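You operate a simulated robot arm through the tools that you are given. There is no shell and no other tool. Be economical: measure what you need, move in short steps, check, and stop when the job is done.

The job below is to be done with a simulated two-armed robot. You get a single attempt, and the scene is never put back.

TASK
Open the drawer marked spare cans, take the small can with brown band from the inside of drawer marked spare cans and put it on top of the silver can marked lime wash and shut the cans again. Then take the small can with red band and leave it on the steel deck beside the seamer. Then put the jug marked lime with black cap on the top of table marked fittings away on the shelf of table marked lanes. Do these in the order given. Set down upright: small can with brown band, small can with red band, jug marked lime with black cap.

It is judged by the outcome, as a careful person would: the job done as asked, and still so three seconds after it is handed in. It fails if anything else is knocked over, pushed out of place, dropped, spilled or broken. Lids that push on must go on centred and level and be pressed home; caps that screw on are set level and turned clockwise until they are tight.

THE ROBOT
Two 7-joint arms with two-finger parallel grippers on one trunk, on a base that drives. Base frame: it is fixed to the floor where the robot stands at the start and does not move with it; the origin is under the middle of the robot, x ahead of it, y to its left, z up. Lengths are in cm, angles in degrees, forces in N, time in s.
The left shoulder is at the start at [8.9, 18.2, 99.1], the right one opposite. With the tool pointing down near the work surface each hand reaches from about 10 to 60 cm from the robot's upright axis, wherever it stands, measured 20 degrees to its own side. Places, roughly: can marked lime wash [475, -25, 100]; drawer marked spare cans [450, 0, 40]; jug marked lime with black cap [100, -125, 100]; shelf of table marked lanes [600, -20, 30]; small can with brown band (6x6x9 cm) [440, -10, 40]; small can with red band (6x6x9 cm) [470, -30, 90]; steel deck beside the seamer [360, -50, 100]. Payload 3.91 kg a hand.
The TCP of each hand is the grasp point between the finger pads, 3 cm short of the fingertips. In the tool frame z runs along the fingers and y along their closing line. Largest opening 11 cm; finger width 2, thickness 1; the body of the gripper, 4.8 by 11.2 cm, starts 5.5 cm behind the TCP.
Orientation is that of the tool frame in the base frame, as a unit quaternion [x, y, z, w]. With the fingers straight down and closing along the base's y, the tool's x points along the base's -x, its y along +y and its z along -z.

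THE INTERFACE
- The arms move only by the tool servo_tool. It takes "left_targets", "right_targets" or both (then of equal length, played together; a hand with none holds still); each is a list of rows, each a list of 3 entries, a list of its own where there are three numbers: the turn, a rotation vector about the base's x, y, z in degrees, then the shift along the base's x, y, z in mm, then the gripper command, from -1 (fully open) to 1 (shut), values between in proportion. In form: [[[ax, ay, az], [tx, ty, tz], gripper], ...]. A call has 1 to 12 rows; each row is the pose to reach, as a shift and turn from the pose commanded when the call began. Rows are played at 5 a second. More than 5 cm and 8.6 degrees between two rows, or a gripper value outside its range, and nothing of the call is played. Where a pose cannot be reached the arm comes as near as it can. A force on the tool above 40 N (or 10 N above the force at the start of the call, whichever is more), or a blocked arm, ends the call early, and 0.2 s more pass. The fingers move at their own pace (about 7.2 cm/s each) and stop on an object; they squeeze with about 33 N. The grip force told is the motor's: it shows also when the fingers shut on nothing. Time passes only in rows, and 0.2 s behind the last, so rows that repeat a pose let the fingers close. The reply holds the time, the measured pose of the TCP, the force on the tool along the base axes, the opening and the grip force, in the units named above and with some noise, with the torque about the TCP (base axes, N m) and any sound that the robot's microphone picked up.
- Cameras (640 x 400 px; columns grow to the right, rows downward): "scene" is now at [23.29, 2.66, 115.64]; the picture's right is [0.33, -0.94, 0.00], its down [-0.68, -0.24, -0.70] and it looks along [0.66, 0.23, -0.72] (base axes); focal length 221 px, centre (320, 200). "left" rides on the left gripper at [7.3, -1.7, -10.3] in its tool frame; the picture's right is [0.23, 0.97, 0.00], its down [-0.76, 0.18, -0.62] and it looks along [-0.61, 0.14, 0.78] (tool axes); focal length 222 px, centre (320, 200). "right" rides on the right gripper at [7.2, 1.7, -10.3] in its tool frame; the picture's right is [-0.23, 0.97, 0.00], its down [-0.76, -0.18, -0.62] and it looks along [-0.61, -0.14, 0.78] (tool axes); focal length 222 px, centre (320, 200). There is no depth. A picture from a camera that has moved, and an enlarged one, comes with that camera's place and axes in the base frame and with its lens.
- snapshot(camera): a new picture of that camera. The clock stands still meanwhile.
- move_column(by): slides the trunk up (or, below 0, down) by that many cm; the arms and the scene camera ride with it, the base frame stays. It gives what a move gives, with no picture.
- drive_base(legs): drives the robot by 1 to 6 legs, each [ahead, left, turn to the left] in cm, cm and degrees, along the robot's own axes; the way and the turn of a leg run together, so that a leg with both is an arc; at most 150 cm and 180 degrees a leg. The arms and the cameras ride along, it lands a little off, and it stops where it bumps. It gives what a move gives.
- head_to(pan, tilt): turns the head with the scene camera to pan (to the left, within 80 degrees either way) and tilt (down, from -29 to 69), counted from straight ahead of the robot. It gives what a move gives.
- enlarge(camera, box): a new picture of the part [left, top, right, bottom] of that camera's present view, enlarged. The clock stands still meanwhile.
- finish_job(): hands the job in; it is judged then, once.

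Go step by step. Nothing tells you exact positions but the pictures and the camera data: compare them with the known pose of the tool, close in by small moves and look again before you grip or let go. The budget is 165 turns and 130 pictures, counting those below and the enlarged ones. Unless the task says otherwise, let go and move clear before handing in.

The tools are called after "Request:" as name(argument=value, ...) on one line, values as JSON. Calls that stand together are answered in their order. servo_tool: Moves the arms, as the interface text tells. Its arguments: {"type":"object","properties":{"left_targets":{"type":"array","items":{"type":"array"}},"right_targets":{"type":"array","items":{"type":"array"}}},"required":[]} The other tools are called the same way: move_column (by) slides the trunk up or down; drive_base (legs) drives the base; head_to (pan, tilt) turns the head that bears the scene camera; snapshot (camera) takes a picture; enlarge (camera, box) takes an enlarged picture of a part of a camera's view; finish_job () hands the job in.

At the start:

```text
clock: 0.0
left_tcp_pos: [28.91, 17.59, 59.58]
left_orientation: [0.039, 0.993, 0.109, 0.022]
left_contact_force: [-0.3, -0.4, 0.3]
left_torque: [-0.01, -0.03, 0.01]
left_grip_width: 11.0
left_gripper_force: 0.1
right_tcp_pos: [35.07, -10.37, 65.67]
right_orientation: [0.0, 1.0, -0.001, 0.001]
right_contact_force: [-0.7, -0.2, -1.1]
right_torque: [-0.01, 0.03, 0.0]
right_grip_width: 11.02
right_gripper_force: 0.0
trunk travel left (down, up): [-25.0, 26.4]
robot x, y, heading: [-0.14, -0.05, -0.2]
head pan, tilt: [19.2, 45.8]
```

scene: 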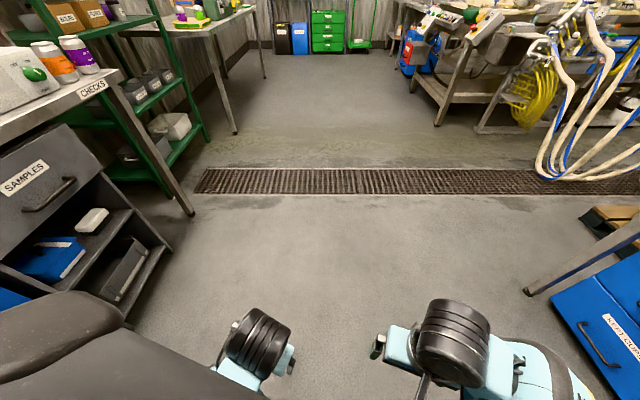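
right: 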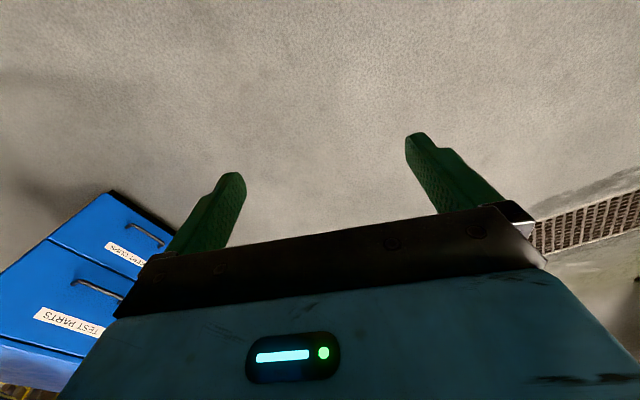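
left: 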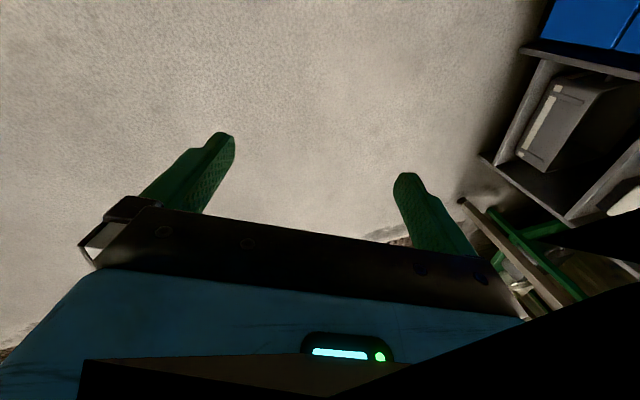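

I see an open floor ahead with work benches at the far end. I'll look around with the head before driving.

Request:
head_to(pan=-10, tilt=15)

Request:
snapshot(camera="scene")

Request:
head_to(pan=-60, tilt=25)

Request:
snapshot(camera="scene")

```text
clock: 1.0
left_tcp_pos: [28.81, 17.6, 59.5]
left_orientation: [0.039, 0.993, 0.111, 0.022]
left_contact_force: [0.2, -0.7, -0.8]
left_torque: [-0.03, 0.0, -0.02]
left_grip_width: 11.0
left_gripper_force: 0.1
right_tcp_pos: [35.14, -10.37, 65.69]
right_orientation: [0.0, 1.0, -0.001, 0.001]
right_contact_force: [0.4, -0.6, 0.6]
right_torque: [0.02, -0.02, 0.0]
right_grip_width: 10.99
right_gripper_force: 0.1
trunk travel left (down, up): [-25.0, 26.4]
robot x, y, heading: [0.11, -0.15, 0.0]
head pan, tilt: [-10.0, 15.0]
```

```text
126 pictures are left
camera scene: at [24.88, -1.6, 120.44], right [-0.17, -0.98, 0.0], down [-0.26, 0.04, -0.97], along [0.95, -0.17, -0.26], focal length 221 px, centre (320, 200)
```

scene: 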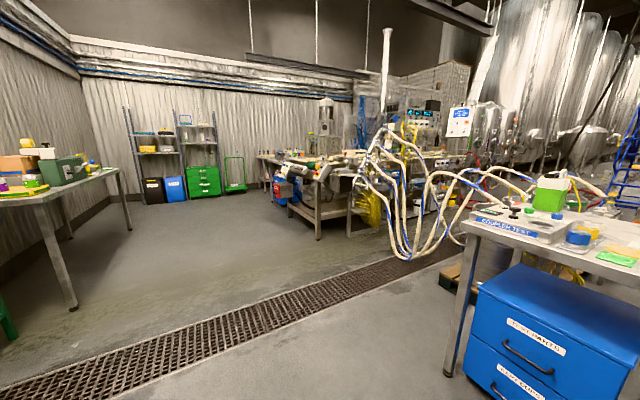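

```text
clock: 2.1
left_tcp_pos: [28.92, 17.68, 59.51]
left_orientation: [0.039, 0.993, 0.11, 0.022]
left_contact_force: [0.6, 0.3, -0.7]
left_torque: [-0.01, 0.0, -0.02]
left_grip_width: 11.02
left_gripper_force: 0.0
right_tcp_pos: [35.06, -10.59, 65.68]
right_orientation: [-0.001, 1.0, 0.001, 0.001]
right_contact_force: [0.4, 1.0, -0.8]
right_torque: [-0.02, 0.0, 0.01]
right_grip_width: 11.0
right_gripper_force: 0.1
trunk travel left (down, up): [-25.0, 26.4]
robot x, y, heading: [0.32, -0.2, 0.1]
head pan, tilt: [-60.0, 25.0]
```

```text
125 pictures are left
camera scene: at [20.29, -7.96, 118.82], right [-0.87, -0.5, 0.0], down [-0.21, 0.37, -0.91], along [0.45, -0.78, -0.42], focal length 221 px, centre (320, 200)
```

scene: 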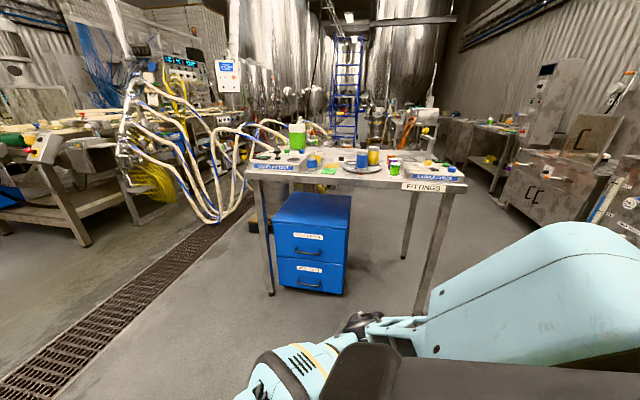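

The fittings table is to my right, the canning line far ahead. I'll enlarge the far view to plan the drive.

Request:
enlarge(camera="scene", box=[240, 110, 480, 260])

Request:
head_to(pan=0, tilt=15)

Request:
enlarge(camera="scene", box=[200, 100, 440, 250])

```text
2.67 times, centred on (360, 185) of scene
camera zoom: at [20.29, -7.96, 118.82], right [-0.87, -0.5, 0.0], down [-0.21, 0.37, -0.91], along [0.45, -0.78, -0.42], focal length 588 px, centre (213, 240)
```

zoom: 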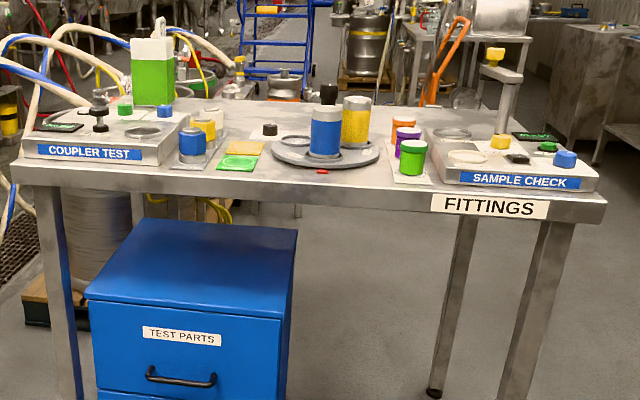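

```text
clock: 3.4
left_tcp_pos: [28.8, 17.58, 59.46]
left_orientation: [0.039, 0.993, 0.11, 0.022]
left_contact_force: [1.0, 0.2, 0.2]
left_torque: [0.01, 0.0, -0.05]
left_grip_width: 10.97
left_gripper_force: 0.0
right_tcp_pos: [35.08, -10.56, 65.65]
right_orientation: [0.0, 1.0, -0.001, 0.001]
right_contact_force: [0.4, 0.3, 0.9]
right_torque: [-0.02, 0.0, 0.0]
right_grip_width: 10.99
right_gripper_force: 0.0
trunk travel left (down, up): [-25.0, 26.4]
robot x, y, heading: [-0.27, 0.03, -0.1]
head pan, tilt: [0.0, 15.0]
```

```text
2.67 times, centred on (320, 175) of scene
camera zoom: at [25.02, 0.0, 120.44], right [0.0, -1.0, 0.0], down [-0.26, 0.0, -0.97], along [0.97, 0.0, -0.26], focal length 588 px, centre (320, 267)
```

zoom: 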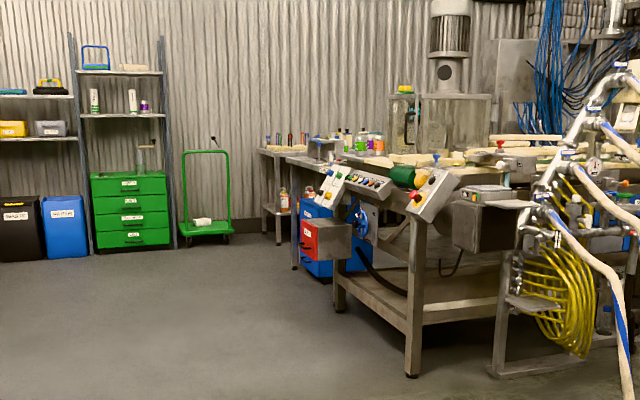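

The seamer bench stands ahead right, with blue drawer units behind it. The left aisle is clear; I'll drive up along it and look.

Request:
drive_base(legs=[[150, 40, 0], [150, 50, 0]])

Request:
head_to(pan=-30, tilt=20)

Request:
snapshot(camera="scene")

```text
refused: leg 1 is longer than a leg can be; nothing moved
```

```text
clock: 4.4
left_tcp_pos: [28.78, 17.59, 59.43]
left_orientation: [0.04, 0.993, 0.11, 0.022]
left_contact_force: [-0.5, -0.9, -0.7]
left_torque: [0.0, 0.05, -0.02]
left_grip_width: 11.03
left_gripper_force: 0.1
right_tcp_pos: [34.96, -10.39, 65.52]
right_orientation: [0.0, 1.0, 0.0, 0.0]
right_contact_force: [-0.2, 1.0, 1.0]
right_torque: [-0.06, 0.0, 0.01]
right_grip_width: 10.99
right_gripper_force: 0.0
trunk travel left (down, up): [-25.0, 26.4]
robot x, y, heading: [0.01, -0.15, 0.0]
head pan, tilt: [-30.0, 20.0]
```

```text
122 pictures are left
camera scene: at [23.74, -4.64, 119.63], right [-0.5, -0.87, 0.0], down [-0.3, 0.17, -0.94], along [0.81, -0.47, -0.34], focal length 221 px, centre (320, 200)
```

scene: 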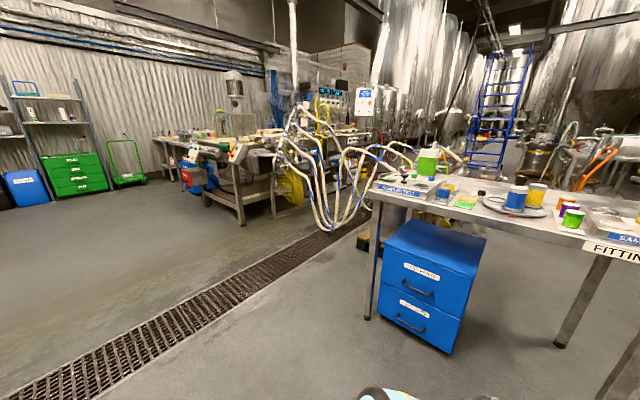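

The leg was too long; I'll drive in shorter legs.

Request:
drive_base(legs=[[140, 40, 0], [140, 50, 0]])

Request:
snapshot(camera="scene")

```text
clock: 18.8
left_tcp_pos: [316.37, 98.74, 59.63]
left_orientation: [0.061, 0.992, 0.109, 0.024]
left_contact_force: [0.6, 0.3, -0.1]
left_torque: [0.01, 0.0, 0.03]
left_grip_width: 11.0
left_gripper_force: 0.0
right_tcp_pos: [321.31, 70.43, 65.55]
right_orientation: [0.022, 1.0, 0.0, 0.001]
right_contact_force: [-0.4, 0.0, -0.7]
right_torque: [0.01, 0.01, 0.03]
right_grip_width: 11.0
right_gripper_force: 0.0
trunk travel left (down, up): [-25.0, 26.4]
robot x, y, heading: [286.58, 82.13, -2.7]
head pan, tilt: [-30.0, 20.0]
```

```text
121 pictures are left
camera scene: at [310.33, 76.77, 119.63], right [-0.54, -0.84, 0.0], down [-0.29, 0.18, -0.94], along [0.79, -0.51, -0.34], focal length 221 px, centre (320, 200)
```

scene: 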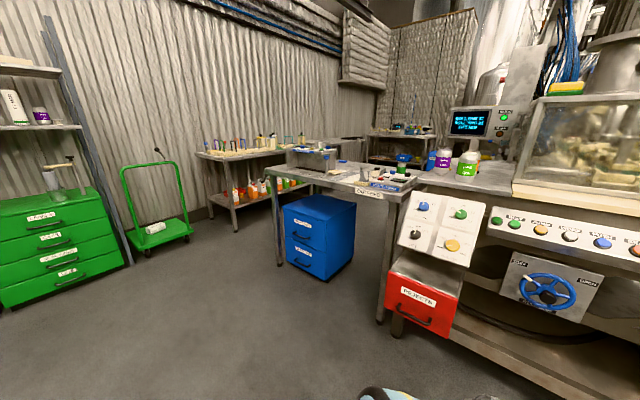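

Now I see the bench with blue drawers, a far bench with bottles on its shelf, and the seamer at right. I'll enlarge.

Request:
enlarge(camera="scene", box=[270, 110, 510, 260])

Request:
enlarge(camera="scene", box=[180, 110, 380, 235])

Request:
head_to(pan=-70, tilt=25)

Request:
snapshot(camera="scene")

```text
2.67 times, centred on (390, 185) of scene
camera zoom: at [310.33, 76.77, 119.63], right [-0.54, -0.84, 0.0], down [-0.29, 0.18, -0.94], along [0.79, -0.51, -0.34], focal length 588 px, centre (133, 240)
```

zoom: 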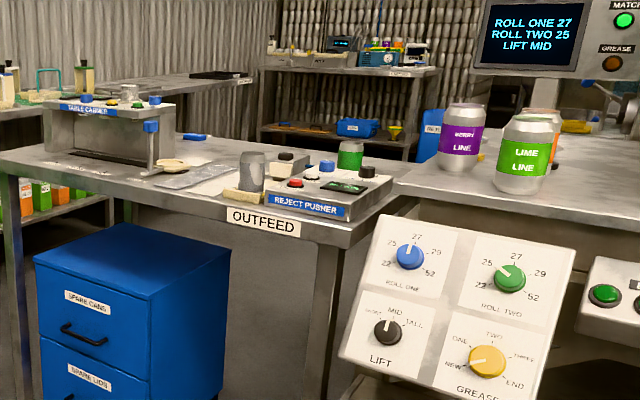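

```text
3.20 times, centred on (280, 172) of scene
camera zoom: at [310.33, 76.77, 119.63], right [-0.54, -0.84, 0.0], down [-0.29, 0.18, -0.94], along [0.79, -0.51, -0.34], focal length 706 px, centre (448, 288)
```

zoom: 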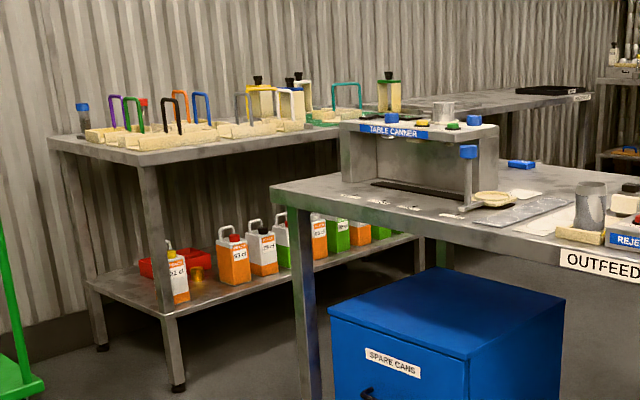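

```text
clock: 19.9
left_tcp_pos: [316.38, 98.81, 59.55]
left_orientation: [0.062, 0.992, 0.109, 0.024]
left_contact_force: [0.3, -1.0, 0.1]
left_torque: [-0.02, -0.02, 0.01]
left_grip_width: 10.98
left_gripper_force: 0.1
right_tcp_pos: [321.3, 70.5, 65.72]
right_orientation: [0.023, 1.0, 0.0, 0.0]
right_contact_force: [-0.7, 0.3, -0.1]
right_torque: [0.0, -0.01, -0.01]
right_grip_width: 11.0
right_gripper_force: 0.1
trunk travel left (down, up): [-25.0, 26.4]
robot x, y, heading: [286.83, 82.32, -2.6]
head pan, tilt: [-70.0, 25.0]
```

```text
118 pictures are left
camera scene: at [305.24, 72.99, 118.82], right [-0.95, -0.3, 0.0], down [-0.13, 0.4, -0.91], along [0.27, -0.86, -0.42], focal length 221 px, centre (320, 200)
```

scene: 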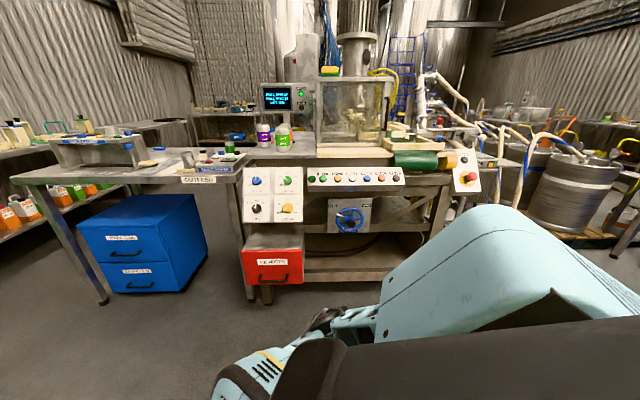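

The "spare cans" drawer faces roughly +y, turned ~17°, at about (447, 6). I'll drive in front of it and face it.

Request:
drive_base(legs=[[135, 12, 0], [0, 0, -70]])

Request:
head_to(pan=0, tilt=30)

Request:
snapshot(camera="scene")

```text
clock: 29.7
left_tcp_pos: [449.86, 69.66, 59.45]
left_orientation: [0.599, 0.793, 0.078, 0.08]
left_contact_force: [-0.3, 0.0, -0.6]
left_torque: [-0.02, -0.01, -0.02]
left_grip_width: 11.03
left_gripper_force: 0.0
right_tcp_pos: [425.75, 54.05, 65.5]
right_orientation: [0.571, 0.821, -0.001, 0.001]
right_contact_force: [0.3, 0.0, -1.2]
right_torque: [0.01, 0.03, 0.01]
right_grip_width: 11.01
right_gripper_force: 0.0
trunk travel left (down, up): [-25.0, 26.4]
robot x, y, heading: [423.5, 90.62, -69.3]
head pan, tilt: [-70.0, 25.0]
```

```text
clock: 31.1
left_tcp_pos: [449.96, 69.7, 59.46]
left_orientation: [0.599, 0.793, 0.078, 0.081]
left_contact_force: [0.0, 0.6, -0.2]
left_torque: [0.03, 0.0, 0.01]
left_grip_width: 11.01
left_gripper_force: 0.1
right_tcp_pos: [425.7, 54.03, 65.61]
right_orientation: [0.571, 0.821, 0.0, 0.0]
right_contact_force: [0.5, 0.2, 0.3]
right_torque: [0.03, -0.03, -0.03]
right_grip_width: 11.01
right_gripper_force: 0.1
trunk travel left (down, up): [-25.0, 26.4]
robot x, y, heading: [423.24, 90.83, -69.8]
head pan, tilt: [0.0, 30.0]
```

```text
117 pictures are left
camera scene: at [431.75, 67.17, 118.02], right [-0.94, -0.35, 0.0], down [-0.17, 0.47, -0.87], along [0.3, -0.81, -0.5], focal length 221 px, centre (320, 200)
```

scene: 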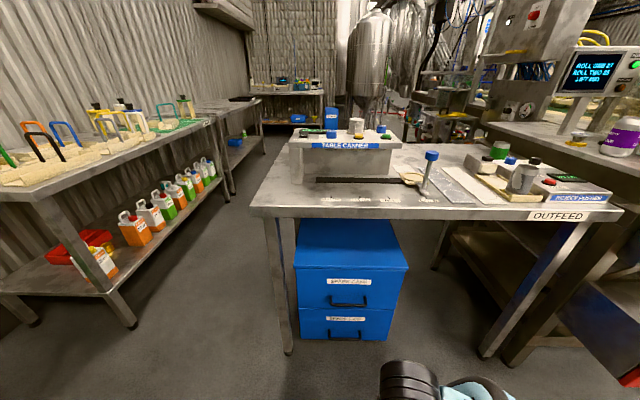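

I'm in front of the table. I'll enlarge the table top and drawer.

Request:
enlarge(camera="scene", box=[270, 95, 430, 195])

Request:
enlarge(camera="scene", box=[270, 240, 430, 340])

Request:
enlarge(camera="scene", box=[430, 110, 640, 241])

```text
4.00 times, centred on (350, 145) of scene
camera zoom: at [431.75, 67.17, 118.02], right [-0.94, -0.35, 0.0], down [-0.17, 0.47, -0.87], along [0.3, -0.81, -0.5], focal length 883 px, centre (200, 420)
```

zoom: 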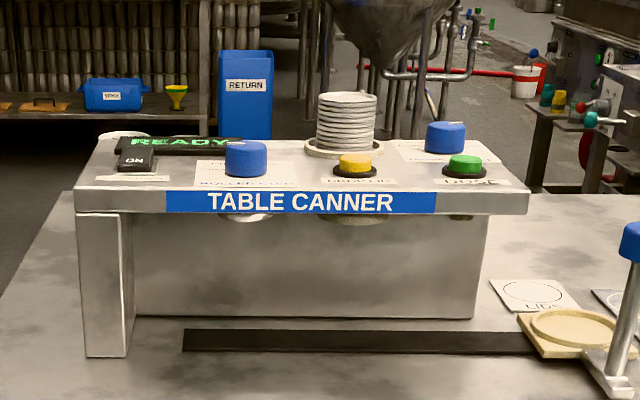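

```text
4.00 times, centred on (350, 290) of scene
camera zoom: at [431.75, 67.17, 118.02], right [-0.94, -0.35, 0.0], down [-0.17, 0.47, -0.87], along [0.3, -0.81, -0.5], focal length 883 px, centre (200, -160)
```

zoom: 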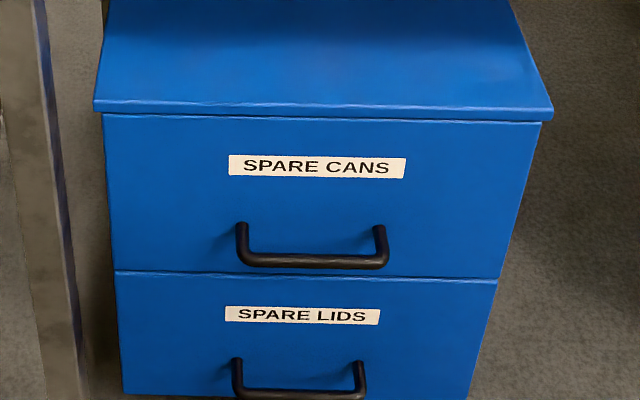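

```text
3.05 times, centred on (535, 176) of scene
camera zoom: at [431.75, 67.17, 118.02], right [-0.94, -0.35, 0.0], down [-0.17, 0.47, -0.87], along [0.3, -0.81, -0.5], focal length 673 px, centre (-335, 275)
```

zoom: 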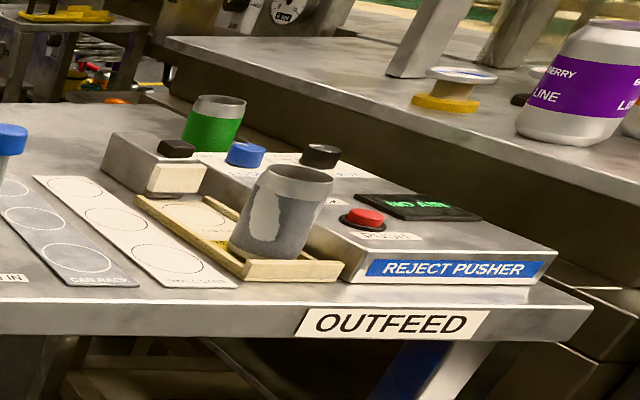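

The wash can and red-band can aren't visible from here; something round peeks out behind the canner's READY display. I'll raise the trunk and look down.

Request:
move_column(by=26)

Request:
head_to(pan=0, tilt=40)

Request:
enlarge(camera="scene", box=[240, 100, 480, 250])

```text
clock: 33.1
left_tcp_pos: [454.98, 64.85, 85.85]
left_orientation: [0.587, 0.787, 0.065, 0.179]
left_contact_force: [-0.7, 0.0, -0.7]
left_torque: [-0.01, 0.01, 0.02]
left_grip_width: 11.01
left_gripper_force: 0.0
right_tcp_pos: [425.87, 53.66, 88.26]
right_orientation: [0.571, 0.821, -0.007, 0.011]
right_contact_force: [-0.8, -0.9, 0.2]
right_torque: [-0.01, 0.03, -0.01]
right_grip_width: 11.04
right_gripper_force: 0.1
trunk travel left (down, up): [-46.7, 4.7]
robot x, y, heading: [423.23, 90.88, -69.8]
head pan, tilt: [0.0, 30.0]
stopped: the arm was blocked; the commanded pose is now the measured one
```

```text
clock: 33.8
left_tcp_pos: [454.86, 64.82, 85.64]
left_orientation: [0.588, 0.786, 0.066, 0.178]
left_contact_force: [-0.2, -0.5, -0.1]
left_torque: [0.02, 0.01, 0.01]
left_grip_width: 11.0
left_gripper_force: 0.0
right_tcp_pos: [425.87, 53.72, 88.1]
right_orientation: [0.571, 0.821, -0.007, 0.01]
right_contact_force: [-0.1, 0.7, 0.0]
right_torque: [-0.01, 0.01, 0.01]
right_grip_width: 11.0
right_gripper_force: 0.0
trunk travel left (down, up): [-46.7, 4.7]
robot x, y, heading: [423.52, 90.35, -69.4]
head pan, tilt: [0.0, 40.0]
```

```text
2.67 times, centred on (360, 175) of scene
camera zoom: at [428.44, 76.12, 140.18], right [-0.94, -0.35, 0.0], down [-0.22, 0.6, -0.77], along [0.27, -0.72, -0.64], focal length 588 px, centre (213, 267)
```

zoom: 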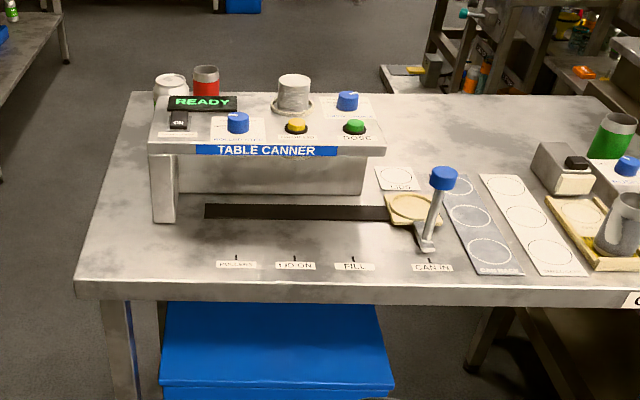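

I see the silver can and the red-band can behind the canner at the table's back-left corner. First the drawer: I lower the trunk, move closer, and start turning the right hand to point forward with vertical closing.

Request:
move_column(by=-45)

Request:
drive_base(legs=[[12, 0, 0]])

Request:
servo_tool(right_targets=[[[2.53, 5.58, 4.33], [0, 0, 0], -1], [[5.06, 11.16, 8.66], [0, 0, 0], -1], [[7.58, 16.74, 12.98], [0, 0, 0], -1], [[10.11, 22.32, 17.31], [0, 0, 0], -1], [[12.64, 27.9, 21.64], [0, 0, 0], -1], [[15.17, 33.48, 25.97], [0, 0, 0], -1], [[17.69, 39.06, 30.29], [0, 0, 0], -1], [[20.22, 44.64, 34.62], [0, 0, 0], -1]])

```text
refused: -45 is not a number from -40 to 40
```

```text
clock: 35.0
left_tcp_pos: [459.06, 53.63, 85.68]
left_orientation: [0.588, 0.786, 0.066, 0.177]
left_contact_force: [0.1, -0.6, 0.6]
left_torque: [0.0, 0.04, -0.02]
left_grip_width: 11.02
left_gripper_force: 0.0
right_tcp_pos: [430.12, 42.41, 88.16]
right_orientation: [0.571, 0.821, -0.006, 0.01]
right_contact_force: [-0.1, -1.1, -0.3]
right_torque: [-0.01, 0.0, 0.0]
right_grip_width: 10.97
right_gripper_force: 0.2
trunk travel left (down, up): [-46.7, 4.7]
robot x, y, heading: [427.59, 79.37, -69.5]
head pan, tilt: [0.0, 40.0]
```

```text
clock: 36.8
left_tcp_pos: [459.24, 53.83, 85.83]
left_orientation: [0.588, 0.786, 0.066, 0.177]
left_contact_force: [0.8, 0.7, 0.0]
left_torque: [0.0, 0.02, -0.02]
left_grip_width: 11.02
left_gripper_force: 0.0
right_tcp_pos: [430.08, 42.41, 88.17]
right_orientation: [0.256, 0.88, -0.077, -0.392]
right_contact_force: [-0.3, -0.1, 0.6]
right_torque: [-0.02, -0.03, 0.03]
right_grip_width: 11.01
right_gripper_force: 0.1
trunk travel left (down, up): [-46.7, 4.7]
robot x, y, heading: [427.54, 79.5, -69.8]
head pan, tilt: [0.0, 40.0]
```

The turn went freely; I finish it and lower the trunk in two slides.

Request:
servo_tool(right_targets=[[[2.53, 5.58, 4.33], [0, 0, 0], -1], [[5.06, 11.16, 8.66], [0, 0, 0], -1], [[7.58, 16.74, 12.98], [0, 0, 0], -1], [[10.11, 22.32, 17.31], [0, 0, 0], -1], [[12.64, 27.9, 21.64], [0, 0, 0], -1], [[15.17, 33.48, 25.97], [0, 0, 0], -1], [[17.69, 39.06, 30.29], [0, 0, 0], -1], [[20.22, 44.64, 34.62], [0, 0, 0], -1]])

Request:
move_column(by=-38)

Request:
move_column(by=-8)

Request:
snapshot(camera="scene")

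Request:
snapshot(camera="right")

```text
clock: 38.6
left_tcp_pos: [459.16, 53.76, 85.67]
left_orientation: [0.588, 0.786, 0.067, 0.177]
left_contact_force: [-0.6, 0.4, 0.4]
left_torque: [0.0, 0.0, 0.01]
left_grip_width: 10.99
left_gripper_force: 0.0
right_tcp_pos: [424.54, 45.1, 92.25]
right_orientation: [-0.116, 0.723, -0.097, -0.674]
right_contact_force: [0.3, 0.8, 0.0]
right_torque: [0.0, -0.02, 0.02]
right_grip_width: 11.0
right_gripper_force: 0.0
right hand out of reach, approached as far as the arm can: row 6, 7, 8
trunk travel left (down, up): [-46.7, 4.7]
robot x, y, heading: [427.64, 79.79, -69.5]
head pan, tilt: [0.0, 40.0]
```

```text
clock: 41.5
left_tcp_pos: [460.47, 54.19, 52.06]
left_orientation: [0.594, 0.777, 0.088, 0.191]
left_contact_force: [0.4, 0.0, 0.2]
left_torque: [0.03, -0.02, 0.04]
left_grip_width: 11.04
left_gripper_force: 0.2
right_tcp_pos: [422.9, 47.65, 56.69]
right_orientation: [-0.14, 0.712, -0.037, -0.687]
right_contact_force: [0.2, -0.1, 0.2]
right_torque: [0.01, 0.0, -0.01]
right_grip_width: 11.0
right_gripper_force: 0.0
trunk travel left (down, up): [-13.6, 37.9]
robot x, y, heading: [427.27, 78.91, -69.6]
head pan, tilt: [0.0, 40.0]
stopped: the arm was blocked; the commanded pose is now the measured one
```

```text
clock: 42.4
left_tcp_pos: [464.55, 55.76, 44.85]
left_orientation: [0.625, 0.728, 0.156, 0.235]
left_contact_force: [0.8, 0.7, 0.0]
left_torque: [-0.03, 0.03, -0.04]
left_grip_width: 11.01
left_gripper_force: 0.0
right_tcp_pos: [422.79, 47.57, 49.61]
right_orientation: [-0.143, 0.711, -0.033, -0.687]
right_contact_force: [0.4, 0.9, 0.1]
right_torque: [0.02, -0.01, 0.02]
right_grip_width: 11.0
right_gripper_force: 0.0
trunk travel left (down, up): [-7.1, 44.3]
robot x, y, heading: [427.72, 79.24, -69.5]
head pan, tilt: [0.0, 40.0]
stopped: the arm was blocked; the commanded pose is now the measured one
```

```text
112 pictures are left
camera scene: at [438.24, 49.75, 95.41], right [-0.94, -0.35, 0.0], down [-0.22, 0.6, -0.77], along [0.27, -0.72, -0.64], focal length 221 px, centre (320, 200)
```

scene: 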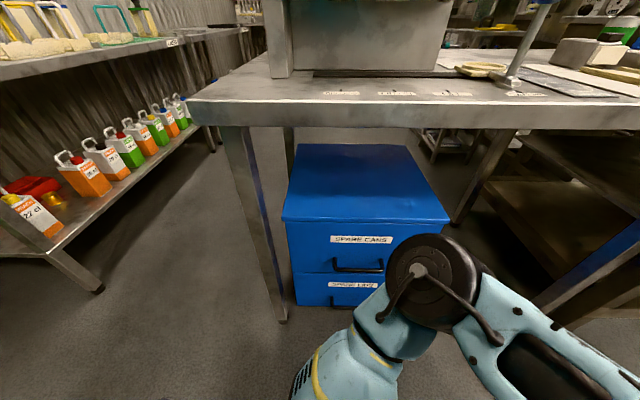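

```text
111 pictures are left
camera right: at [432.41, 50.56, 57.79], right [-0.24, 0.97, -0.08], down [0.66, 0.1, -0.75], along [-0.71, -0.23, -0.66], focal length 222 px, centre (320, 200)
```

right: 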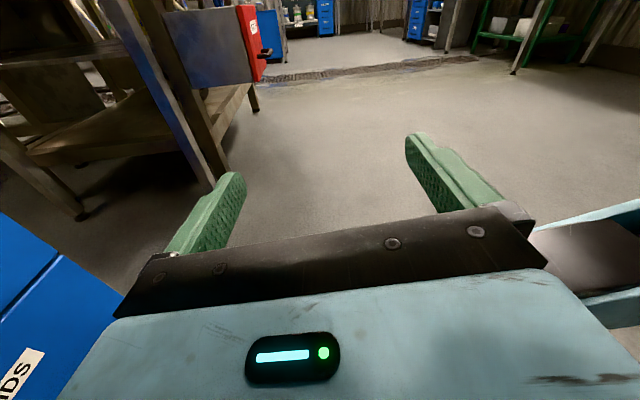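

The turn went the wrong sense (hand points to the robot's right). I'll undo it and then turn the other way.

Request:
servo_tool(right_targets=[[[-3.16, -5.04, -4.53], [0, 0, 0], -1], [[-6.3, -10.1, -9.05], [0, 0, 0], -1], [[-9.5, -15.1, -13.6], [0, 0, 0], -1], [[-12.65, -20.15, -18.1], [0, 0, 0], -1], [[-15.8, -25.2, -22.6], [0, 0, 0], -1], [[-19, -30.2, -27.2], [0, 0, 0], -1], [[-22.1, -35.3, -31.7], [0, 0, 0], -1], [[-25.3, -40.3, -36.2], [0, 0, 0], -1]])

Request:
servo_tool(right_targets=[[[-3.16, -5.04, -4.53], [6, -17, 0], -1], [[-6.3, -10.1, -9.05], [12, -34, 0], -1], [[-9.5, -15.1, -13.6], [18, -51, 0], -1], [[-12.65, -20.15, -18.1], [24, -68, 0], -1], [[-15.8, -25.2, -22.6], [30, -85, 0], -1], [[-19, -30.2, -27.2], [36, -102, 0], -1], [[-22.1, -35.3, -31.7], [42, -119, 0], -1], [[-25.3, -40.3, -36.2], [48, -136, 0], -1]])

Request:
servo_tool(right_targets=[[[-2.53, -5.58, -4.33], [0, 0, 0], -1], [[-5.06, -11.16, -8.66], [0, 0, 0], -1], [[-7.58, -16.74, -12.98], [0, 0, 0], -1], [[-10.11, -22.32, -17.31], [0, 0, 0], -1], [[-12.64, -27.9, -21.64], [0, 0, 0], -1], [[-15.17, -33.48, -25.97], [0, 0, 0], -1], [[-17.69, -39.06, -30.29], [0, 0, 0], -1], [[-20.22, -44.64, -34.62], [0, 0, 0], -1]])

```text
clock: 44.2
left_tcp_pos: [464.48, 55.7, 45.24]
left_orientation: [0.624, 0.729, 0.154, 0.235]
left_contact_force: [-0.2, 0.1, 0.2]
left_torque: [0.01, 0.02, -0.03]
left_grip_width: 11.01
left_gripper_force: 0.1
right_tcp_pos: [423.01, 47.53, 50.06]
right_orientation: [0.248, 0.884, -0.021, -0.396]
right_contact_force: [-0.2, 0.2, 0.0]
right_torque: [-0.02, 0.0, 0.02]
right_grip_width: 11.0
right_gripper_force: 0.1
trunk travel left (down, up): [-7.1, 44.3]
robot x, y, heading: [427.26, 79.39, -69.6]
head pan, tilt: [0.0, 40.0]
```

```text
clock: 46.0
left_tcp_pos: [464.48, 55.83, 45.27]
left_orientation: [0.624, 0.729, 0.154, 0.235]
left_contact_force: [-0.2, -0.1, -0.6]
left_torque: [0.0, -0.01, 0.0]
left_grip_width: 10.99
left_gripper_force: 0.1
right_tcp_pos: [427.84, 33.97, 50.13]
right_orientation: [0.573, 0.82, -0.002, -0.001]
right_contact_force: [-0.1, 0.7, -0.5]
right_torque: [0.04, 0.01, -0.02]
right_grip_width: 11.02
right_gripper_force: 0.1
trunk travel left (down, up): [-7.1, 44.3]
robot x, y, heading: [427.66, 79.29, -69.3]
head pan, tilt: [0.0, 40.0]
```

```text
clock: 47.8
left_tcp_pos: [464.6, 55.75, 45.34]
left_orientation: [0.624, 0.729, 0.155, 0.236]
left_contact_force: [-0.3, 0.0, 0.5]
left_torque: [-0.02, 0.01, 0.01]
left_grip_width: 11.0
left_gripper_force: 0.1
right_tcp_pos: [428.81, 32.7, 48.61]
right_orientation: [0.733, 0.545, 0.075, 0.401]
right_contact_force: [0.6, -0.5, 0.5]
right_torque: [-0.01, 0.01, 0.01]
right_grip_width: 11.0
right_gripper_force: 0.0
right hand out of reach, approached as far as the arm can: row 5, 6, 7, 8
trunk travel left (down, up): [-7.1, 44.3]
robot x, y, heading: [427.34, 79.21, -69.4]
head pan, tilt: [0.0, 40.0]
```

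I continue the turn while extending toward the handle and lowering, which should ease the arm.

Request:
servo_tool(right_targets=[[[-2.6, -5.5, -4.3], [5, -14, -18], -1], [[-5.15, -11.05, -8.65], [10, -28, -36], -1], [[-7.7, -16.6, -13], [15, -42, -54], -1], [[-10.3, -22.1, -17.3], [21, -56, -72], -1], [[-12.9, -27.6, -21.6], [26, -70, -90], -1], [[-15.45, -33.15, -25.95], [31, -84, -108], -1], [[-18, -38.7, -30.3], [37, -98, -126], -1], [[-20.6, -44.2, -34.6], [42, -110, -145], -1]])

Request:
snapshot(camera="scene")

```text
clock: 49.5
left_tcp_pos: [464.53, 55.81, 45.25]
left_orientation: [0.624, 0.728, 0.155, 0.236]
left_contact_force: [-0.1, 0.0, -0.8]
left_torque: [0.01, 0.0, -0.02]
left_grip_width: 11.0
left_gripper_force: 0.1
right_tcp_pos: [425.39, 20.97, 32.25]
right_orientation: [0.69, 0.236, 0.07, 0.681]
right_contact_force: [0.6, -0.1, 1.0]
right_torque: [-0.01, 0.03, 0.01]
right_grip_width: 10.99
right_gripper_force: 0.1
trunk travel left (down, up): [-7.1, 44.3]
robot x, y, heading: [427.33, 79.56, -69.7]
head pan, tilt: [0.0, 40.0]
stopped in row 8 (right hand): the arm was blocked; the commanded pose is now the measured one
```

```text
110 pictures are left
camera scene: at [438.22, 49.86, 95.85], right [-0.94, -0.35, 0.0], down [-0.22, 0.6, -0.77], along [0.27, -0.72, -0.64], focal length 221 px, centre (320, 200)
```

scene: 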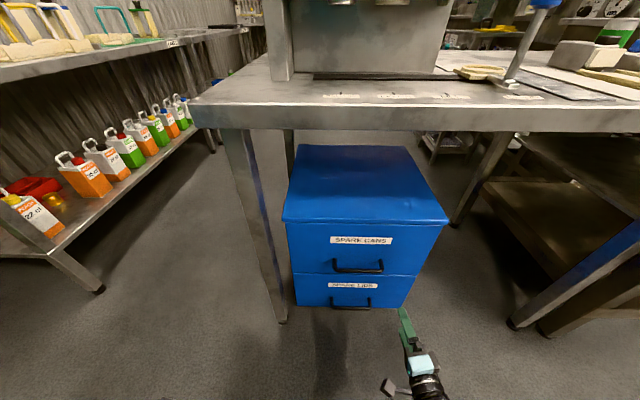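

The right hand now points forward near the drawer, right of the handle (which I put at about 441, 8, 32.5). I move sideways in front of it.

Request:
servo_tool(right_targets=[[[0, 0, 0], [33, -14, 0], -1], [[0, 0, 0], [66, -28, 0], -1], [[0, 0, 0], [98, -42, 0], -1], [[0, 0, 0], [130, -56, 0], -1]])

Request:
snapshot(camera="scene")

Request:
snapshot(camera="right")

```text
clock: 50.8
left_tcp_pos: [464.49, 55.69, 45.28]
left_orientation: [0.625, 0.728, 0.155, 0.236]
left_contact_force: [-0.1, 0.5, -0.8]
left_torque: [0.0, -0.01, 0.02]
left_grip_width: 10.98
left_gripper_force: 0.2
right_tcp_pos: [433.22, 14.3, 30.34]
right_orientation: [0.687, 0.27, 0.033, 0.674]
right_contact_force: [1.3, -0.2, -0.7]
right_torque: [0.01, 0.02, -0.03]
right_grip_width: 10.99
right_gripper_force: 0.1
trunk travel left (down, up): [-7.1, 44.3]
robot x, y, heading: [427.53, 79.16, -69.6]
head pan, tilt: [0.0, 40.0]
stopped in row 4 (right hand): the arm was blocked; the commanded pose is now the measured one
```

```text
109 pictures are left
camera scene: at [438.21, 49.84, 95.83], right [-0.94, -0.35, 0.0], down [-0.22, 0.6, -0.77], along [0.27, -0.72, -0.64], focal length 221 px, centre (320, 200)
```

scene: 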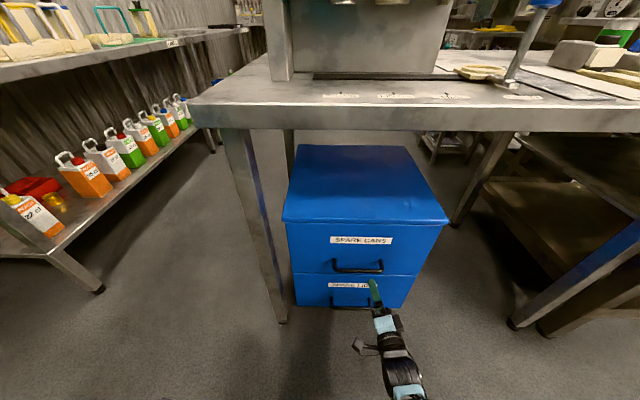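

```text
108 pictures are left
camera right: at [435.81, 26.82, 30.73], right [0.12, -0.04, 0.99], down [-0.96, 0.24, 0.13], along [-0.24, -0.97, -0.01], focal length 222 px, centre (320, 200)
```

right: 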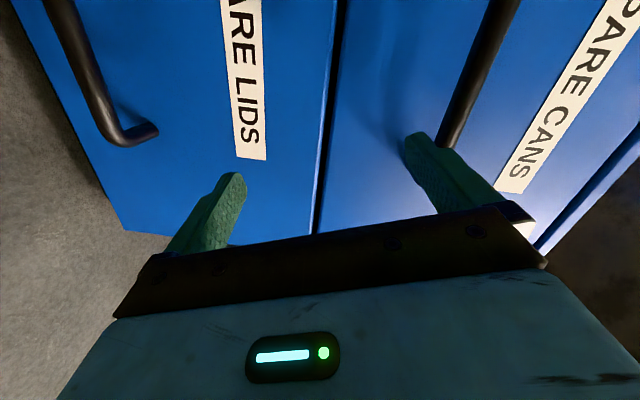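

From both views the handle bar is at about (441.3, 12, 39.3), higher than I first thought. I back off slightly, rise and level the roll.

Request:
servo_tool(right_targets=[[[0, 0, 0], [-5, 30, 20], -1], [[1.7, -4.5, 0], [10, 33, 50], -1], [[3.4, -9, 0], [35, 33, 70], -1], [[5.2, -13.5, 0], [50, 33, 90], -1], [[7, -18, 0], [60, 33, 90], -1]])

Request:
snapshot(camera="right")

```text
clock: 52.1
left_tcp_pos: [464.45, 55.81, 45.25]
left_orientation: [0.625, 0.728, 0.155, 0.235]
left_contact_force: [0.5, 0.7, 0.6]
left_torque: [0.03, 0.02, -0.01]
left_grip_width: 11.0
left_gripper_force: 0.1
right_tcp_pos: [435.14, 16.74, 37.18]
right_orientation: [0.71, 0.206, 0.117, 0.663]
right_contact_force: [0.3, 0.4, 0.4]
right_torque: [0.03, 0.0, 0.02]
right_grip_width: 10.97
right_gripper_force: 0.0
trunk travel left (down, up): [-7.1, 44.3]
robot x, y, heading: [427.73, 79.41, -69.7]
head pan, tilt: [0.0, 40.0]
stopped in row 5 (right hand): the arm was blocked; the commanded pose is now the measured one
```

```text
107 pictures are left
camera right: at [437.26, 29.18, 39.15], right [-0.07, -0.14, 0.99], down [-0.97, 0.22, -0.04], along [-0.21, -0.97, -0.15], focal length 222 px, centre (320, 200)
```

right: 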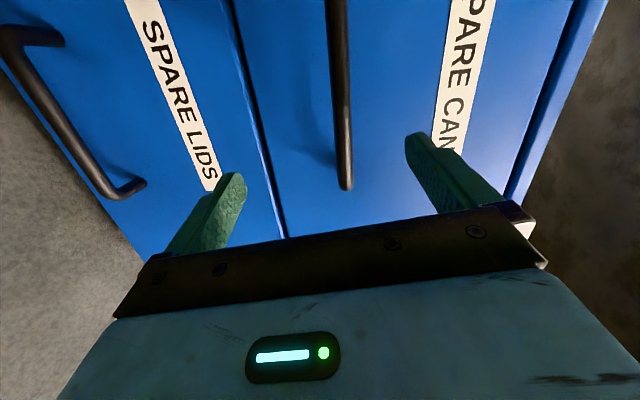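

The bar lies midway between the fingers; its right end is just ahead. The arm is at a limit sideways, so I shift the base left 4 cm, then advance.

Request:
drive_base(legs=[[0, 4, 0]])

Request:
servo_tool(right_targets=[[[0, 0, 0], [8, -20, 8], -1], [[0, 0, 0], [16, -40, 12], -1]])

Request:
snapshot(camera="right")

```text
clock: 53.2
left_tcp_pos: [468.23, 57.2, 45.21]
left_orientation: [0.625, 0.728, 0.155, 0.236]
left_contact_force: [-0.8, 0.8, 0.3]
left_torque: [0.01, 0.03, 0.0]
left_grip_width: 10.99
left_gripper_force: 0.1
right_tcp_pos: [438.87, 18.12, 37.09]
right_orientation: [0.71, 0.206, 0.117, 0.663]
right_contact_force: [0.0, -0.3, -0.3]
right_torque: [-0.02, 0.0, 0.0]
right_grip_width: 11.01
right_gripper_force: 0.2
trunk travel left (down, up): [-7.1, 44.3]
robot x, y, heading: [431.41, 80.71, -69.6]
head pan, tilt: [0.0, 40.0]
```

```text
clock: 53.8
left_tcp_pos: [468.15, 57.19, 45.24]
left_orientation: [0.624, 0.728, 0.156, 0.236]
left_contact_force: [0.6, 0.0, -0.9]
left_torque: [-0.02, -0.03, 0.0]
left_grip_width: 10.99
left_gripper_force: 0.0
right_tcp_pos: [440.32, 14.27, 38.31]
right_orientation: [0.711, 0.205, 0.118, 0.663]
right_contact_force: [0.7, 0.2, -1.0]
right_torque: [-0.01, 0.02, -0.02]
right_grip_width: 10.98
right_gripper_force: 0.1
trunk travel left (down, up): [-7.1, 44.3]
robot x, y, heading: [431.58, 80.88, -69.2]
head pan, tilt: [0.0, 40.0]
```

```text
106 pictures are left
camera right: at [442.54, 26.63, 40.2], right [-0.07, -0.14, 0.99], down [-0.97, 0.22, -0.04], along [-0.21, -0.97, -0.15], focal length 222 px, centre (320, 200)
```

right: 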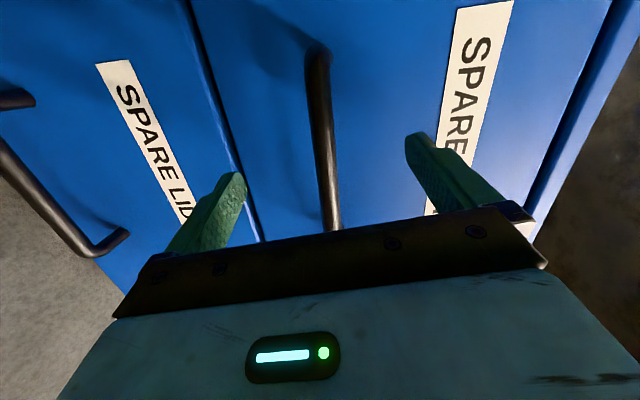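

The bar is between the fingers about 2–3 cm ahead of the TCP. I advance 2 cm and close.

Request:
servo_tool(right_targets=[[[0, 0, 0], [8, -20, 0], -1], [[0, 0, 0], [8, -20, 0], 1], [[0, 0, 0], [8, -20, 0], 1], [[0, 0, 0], [8, -20, 0], 1], [[0, 0, 0], [8, -20, 0], 1], [[0, 0, 0], [8, -20, 0], 1]])

Request:
snapshot(camera="right")

```text
clock: 55.2
left_tcp_pos: [468.18, 57.06, 45.18]
left_orientation: [0.624, 0.729, 0.155, 0.236]
left_contact_force: [-0.1, 0.0, 0.3]
left_torque: [-0.02, 0.01, 0.0]
left_grip_width: 11.0
left_gripper_force: 0.1
right_tcp_pos: [441.35, 12.08, 38.39]
right_orientation: [0.71, 0.205, 0.118, 0.663]
right_contact_force: [-0.2, -0.8, 3.9]
right_torque: [0.31, -0.92, 0.06]
right_grip_width: 1.55
right_gripper_force: 45.1
trunk travel left (down, up): [-7.1, 44.3]
robot x, y, heading: [431.37, 80.46, -69.7]
head pan, tilt: [0.0, 40.0]
```

```text
105 pictures are left
camera right: at [443.37, 24.6, 40.43], right [-0.07, -0.14, 0.99], down [-0.97, 0.22, -0.04], along [-0.21, -0.97, -0.15], focal length 222 px, centre (320, 200)
```

right: 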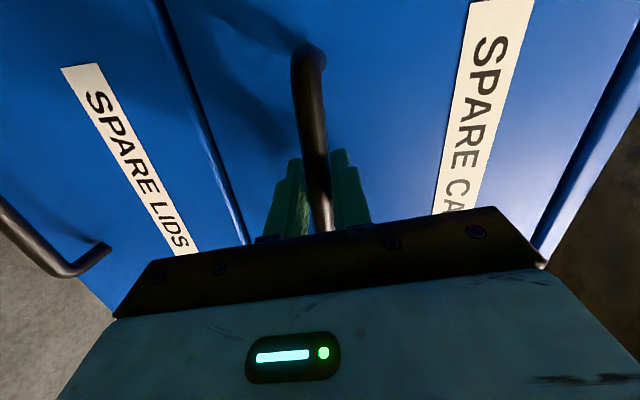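

Handle gripped (1.55 cm). The arm is awkward closer in, so I pull by driving the base back, in two short legs.

Request:
drive_base(legs=[[-10, 0, 0]])

Request:
snapshot(camera="scene")

```text
clock: 56.3
left_tcp_pos: [464.79, 66.47, 45.32]
left_orientation: [0.624, 0.729, 0.154, 0.235]
left_contact_force: [-0.1, 0.6, -0.6]
left_torque: [0.0, 0.02, 0.02]
left_grip_width: 10.99
left_gripper_force: 0.0
right_tcp_pos: [438.0, 21.48, 38.52]
right_orientation: [0.71, 0.207, 0.119, 0.663]
right_contact_force: [13.9, 6.3, 6.8]
right_torque: [0.32, -0.98, 0.26]
right_grip_width: 1.59
right_gripper_force: 44.9
trunk travel left (down, up): [-7.1, 44.3]
robot x, y, heading: [427.64, 89.8, -69.4]
head pan, tilt: [0.0, 40.0]
```

```text
104 pictures are left
camera scene: at [438.57, 60.55, 95.88], right [-0.94, -0.35, 0.0], down [-0.22, 0.6, -0.77], along [0.27, -0.72, -0.64], focal length 221 px, centre (320, 200)
```

scene: 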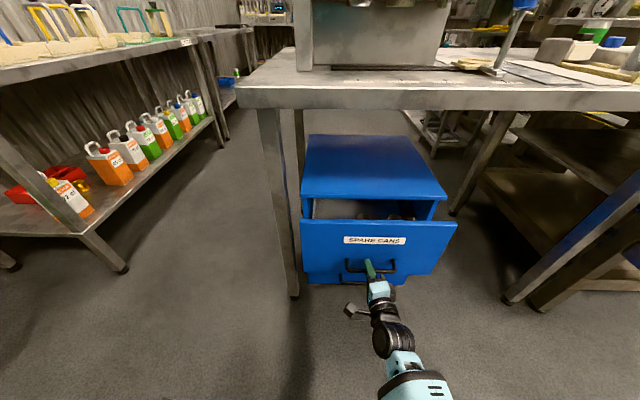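

The drawer is sliding open about 10 cm. I pull another 16 cm.

Request:
drive_base(legs=[[-15, 0, 0]])

Request:
snapshot(camera="scene")

```text
clock: 57.7
left_tcp_pos: [459.68, 80.51, 45.34]
left_orientation: [0.623, 0.729, 0.156, 0.235]
left_contact_force: [-1.0, 0.2, 0.2]
left_torque: [-0.03, -0.02, -0.02]
left_grip_width: 11.01
left_gripper_force: 0.0
right_tcp_pos: [433.22, 35.52, 38.44]
right_orientation: [0.709, 0.209, 0.121, 0.663]
right_contact_force: [20.2, 5.6, 1.9]
right_torque: [0.31, -1.01, 0.31]
right_grip_width: 1.58
right_gripper_force: 44.9
trunk travel left (down, up): [-7.1, 44.3]
robot x, y, heading: [422.59, 104.01, -69.3]
head pan, tilt: [0.0, 40.0]
```

```text
103 pictures are left
camera scene: at [433.48, 74.47, 95.86], right [-0.94, -0.35, 0.0], down [-0.23, 0.6, -0.77], along [0.27, -0.72, -0.64], focal length 221 px, centre (320, 200)
```

scene: 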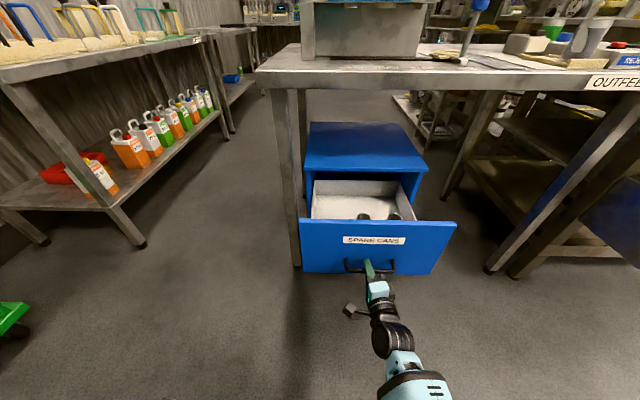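

The drawer is open 25 cm and cans show near the front. I take a closer look.

Request:
enlarge(camera="scene", box=[290, 165, 450, 265])

```text
4.00 times, centred on (370, 215) of scene
camera zoom: at [433.48, 74.47, 95.86], right [-0.94, -0.35, 0.0], down [-0.23, 0.6, -0.77], along [0.27, -0.72, -0.64], focal length 883 px, centre (120, 140)
```

zoom: 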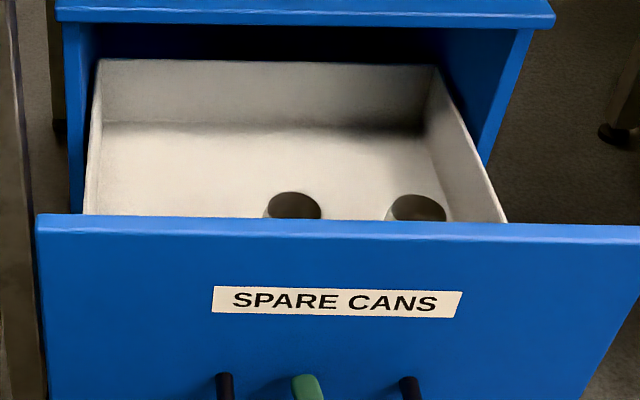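

Two small cans sit in the drawer. I release the handle and back off.

Request:
servo_tool(right_targets=[[[0, 0, 0], [0, 0, 0], -1], [[0, 0, 0], [0, 0, 0], -1], [[0, 0, 0], [0, 0, 0], -1], [[0, 0, 0], [0, 0, 0], -1], [[0, 0, 0], [0, 0, 0], -1]])

Request:
drive_base(legs=[[-10, 0, 0]])

Request:
servo_tool(right_targets=[[[2.53, 5.58, 4.33], [0, 0, 25], -1], [[5.06, 11.16, 8.66], [0, 0, 50], -1], [[7.58, 16.74, 12.98], [0, 0, 75], -1], [[10.11, 22.32, 17.31], [0, 0, 100], -1], [[12.64, 27.9, 21.64], [0, 0, 125], -1], [[15.17, 33.48, 25.97], [0, 0, 150], -1], [[17.69, 39.06, 30.29], [0, 0, 175], -1], [[20.22, 44.64, 34.62], [0, 0, 200], -1]])

```text
clock: 58.9
left_tcp_pos: [459.63, 80.36, 45.38]
left_orientation: [0.623, 0.729, 0.156, 0.236]
left_contact_force: [-0.3, 0.3, 0.0]
left_torque: [0.03, 0.01, 0.01]
left_grip_width: 11.0
left_gripper_force: 0.1
right_tcp_pos: [433.2, 35.53, 38.39]
right_orientation: [0.71, 0.207, 0.122, 0.662]
right_contact_force: [0.0, 0.0, 0.0]
right_torque: [-0.01, 0.0, 0.03]
right_grip_width: 10.98
right_gripper_force: 0.0
trunk travel left (down, up): [-7.1, 44.3]
robot x, y, heading: [422.98, 104.08, -69.4]
head pan, tilt: [0.0, 40.0]
```

```text
clock: 60.0
left_tcp_pos: [456.2, 89.54, 45.22]
left_orientation: [0.624, 0.729, 0.156, 0.235]
left_contact_force: [-0.6, -0.4, 0.6]
left_torque: [0.02, 0.01, -0.03]
left_grip_width: 11.01
left_gripper_force: 0.0
right_tcp_pos: [429.53, 44.69, 38.5]
right_orientation: [0.709, 0.207, 0.122, 0.663]
right_contact_force: [0.2, 0.2, 0.4]
right_torque: [0.0, -0.03, 0.0]
right_grip_width: 11.0
right_gripper_force: 0.1
trunk travel left (down, up): [-7.1, 44.3]
robot x, y, heading: [419.04, 113.14, -69.5]
head pan, tilt: [0.0, 40.0]
```

```text
clock: 61.8
left_tcp_pos: [456.16, 89.65, 45.28]
left_orientation: [0.624, 0.729, 0.156, 0.236]
left_contact_force: [-0.7, 0.1, -0.3]
left_torque: [-0.01, 0.01, 0.0]
left_grip_width: 11.01
left_gripper_force: 0.0
right_tcp_pos: [429.66, 44.71, 58.4]
right_orientation: [0.711, 0.611, 0.067, 0.341]
right_contact_force: [0.0, -0.6, -0.4]
right_torque: [0.0, -0.01, -0.02]
right_grip_width: 11.0
right_gripper_force: 0.1
trunk travel left (down, up): [-7.1, 44.3]
robot x, y, heading: [419.19, 112.78, -69.4]
head pan, tilt: [0.0, 40.0]
```

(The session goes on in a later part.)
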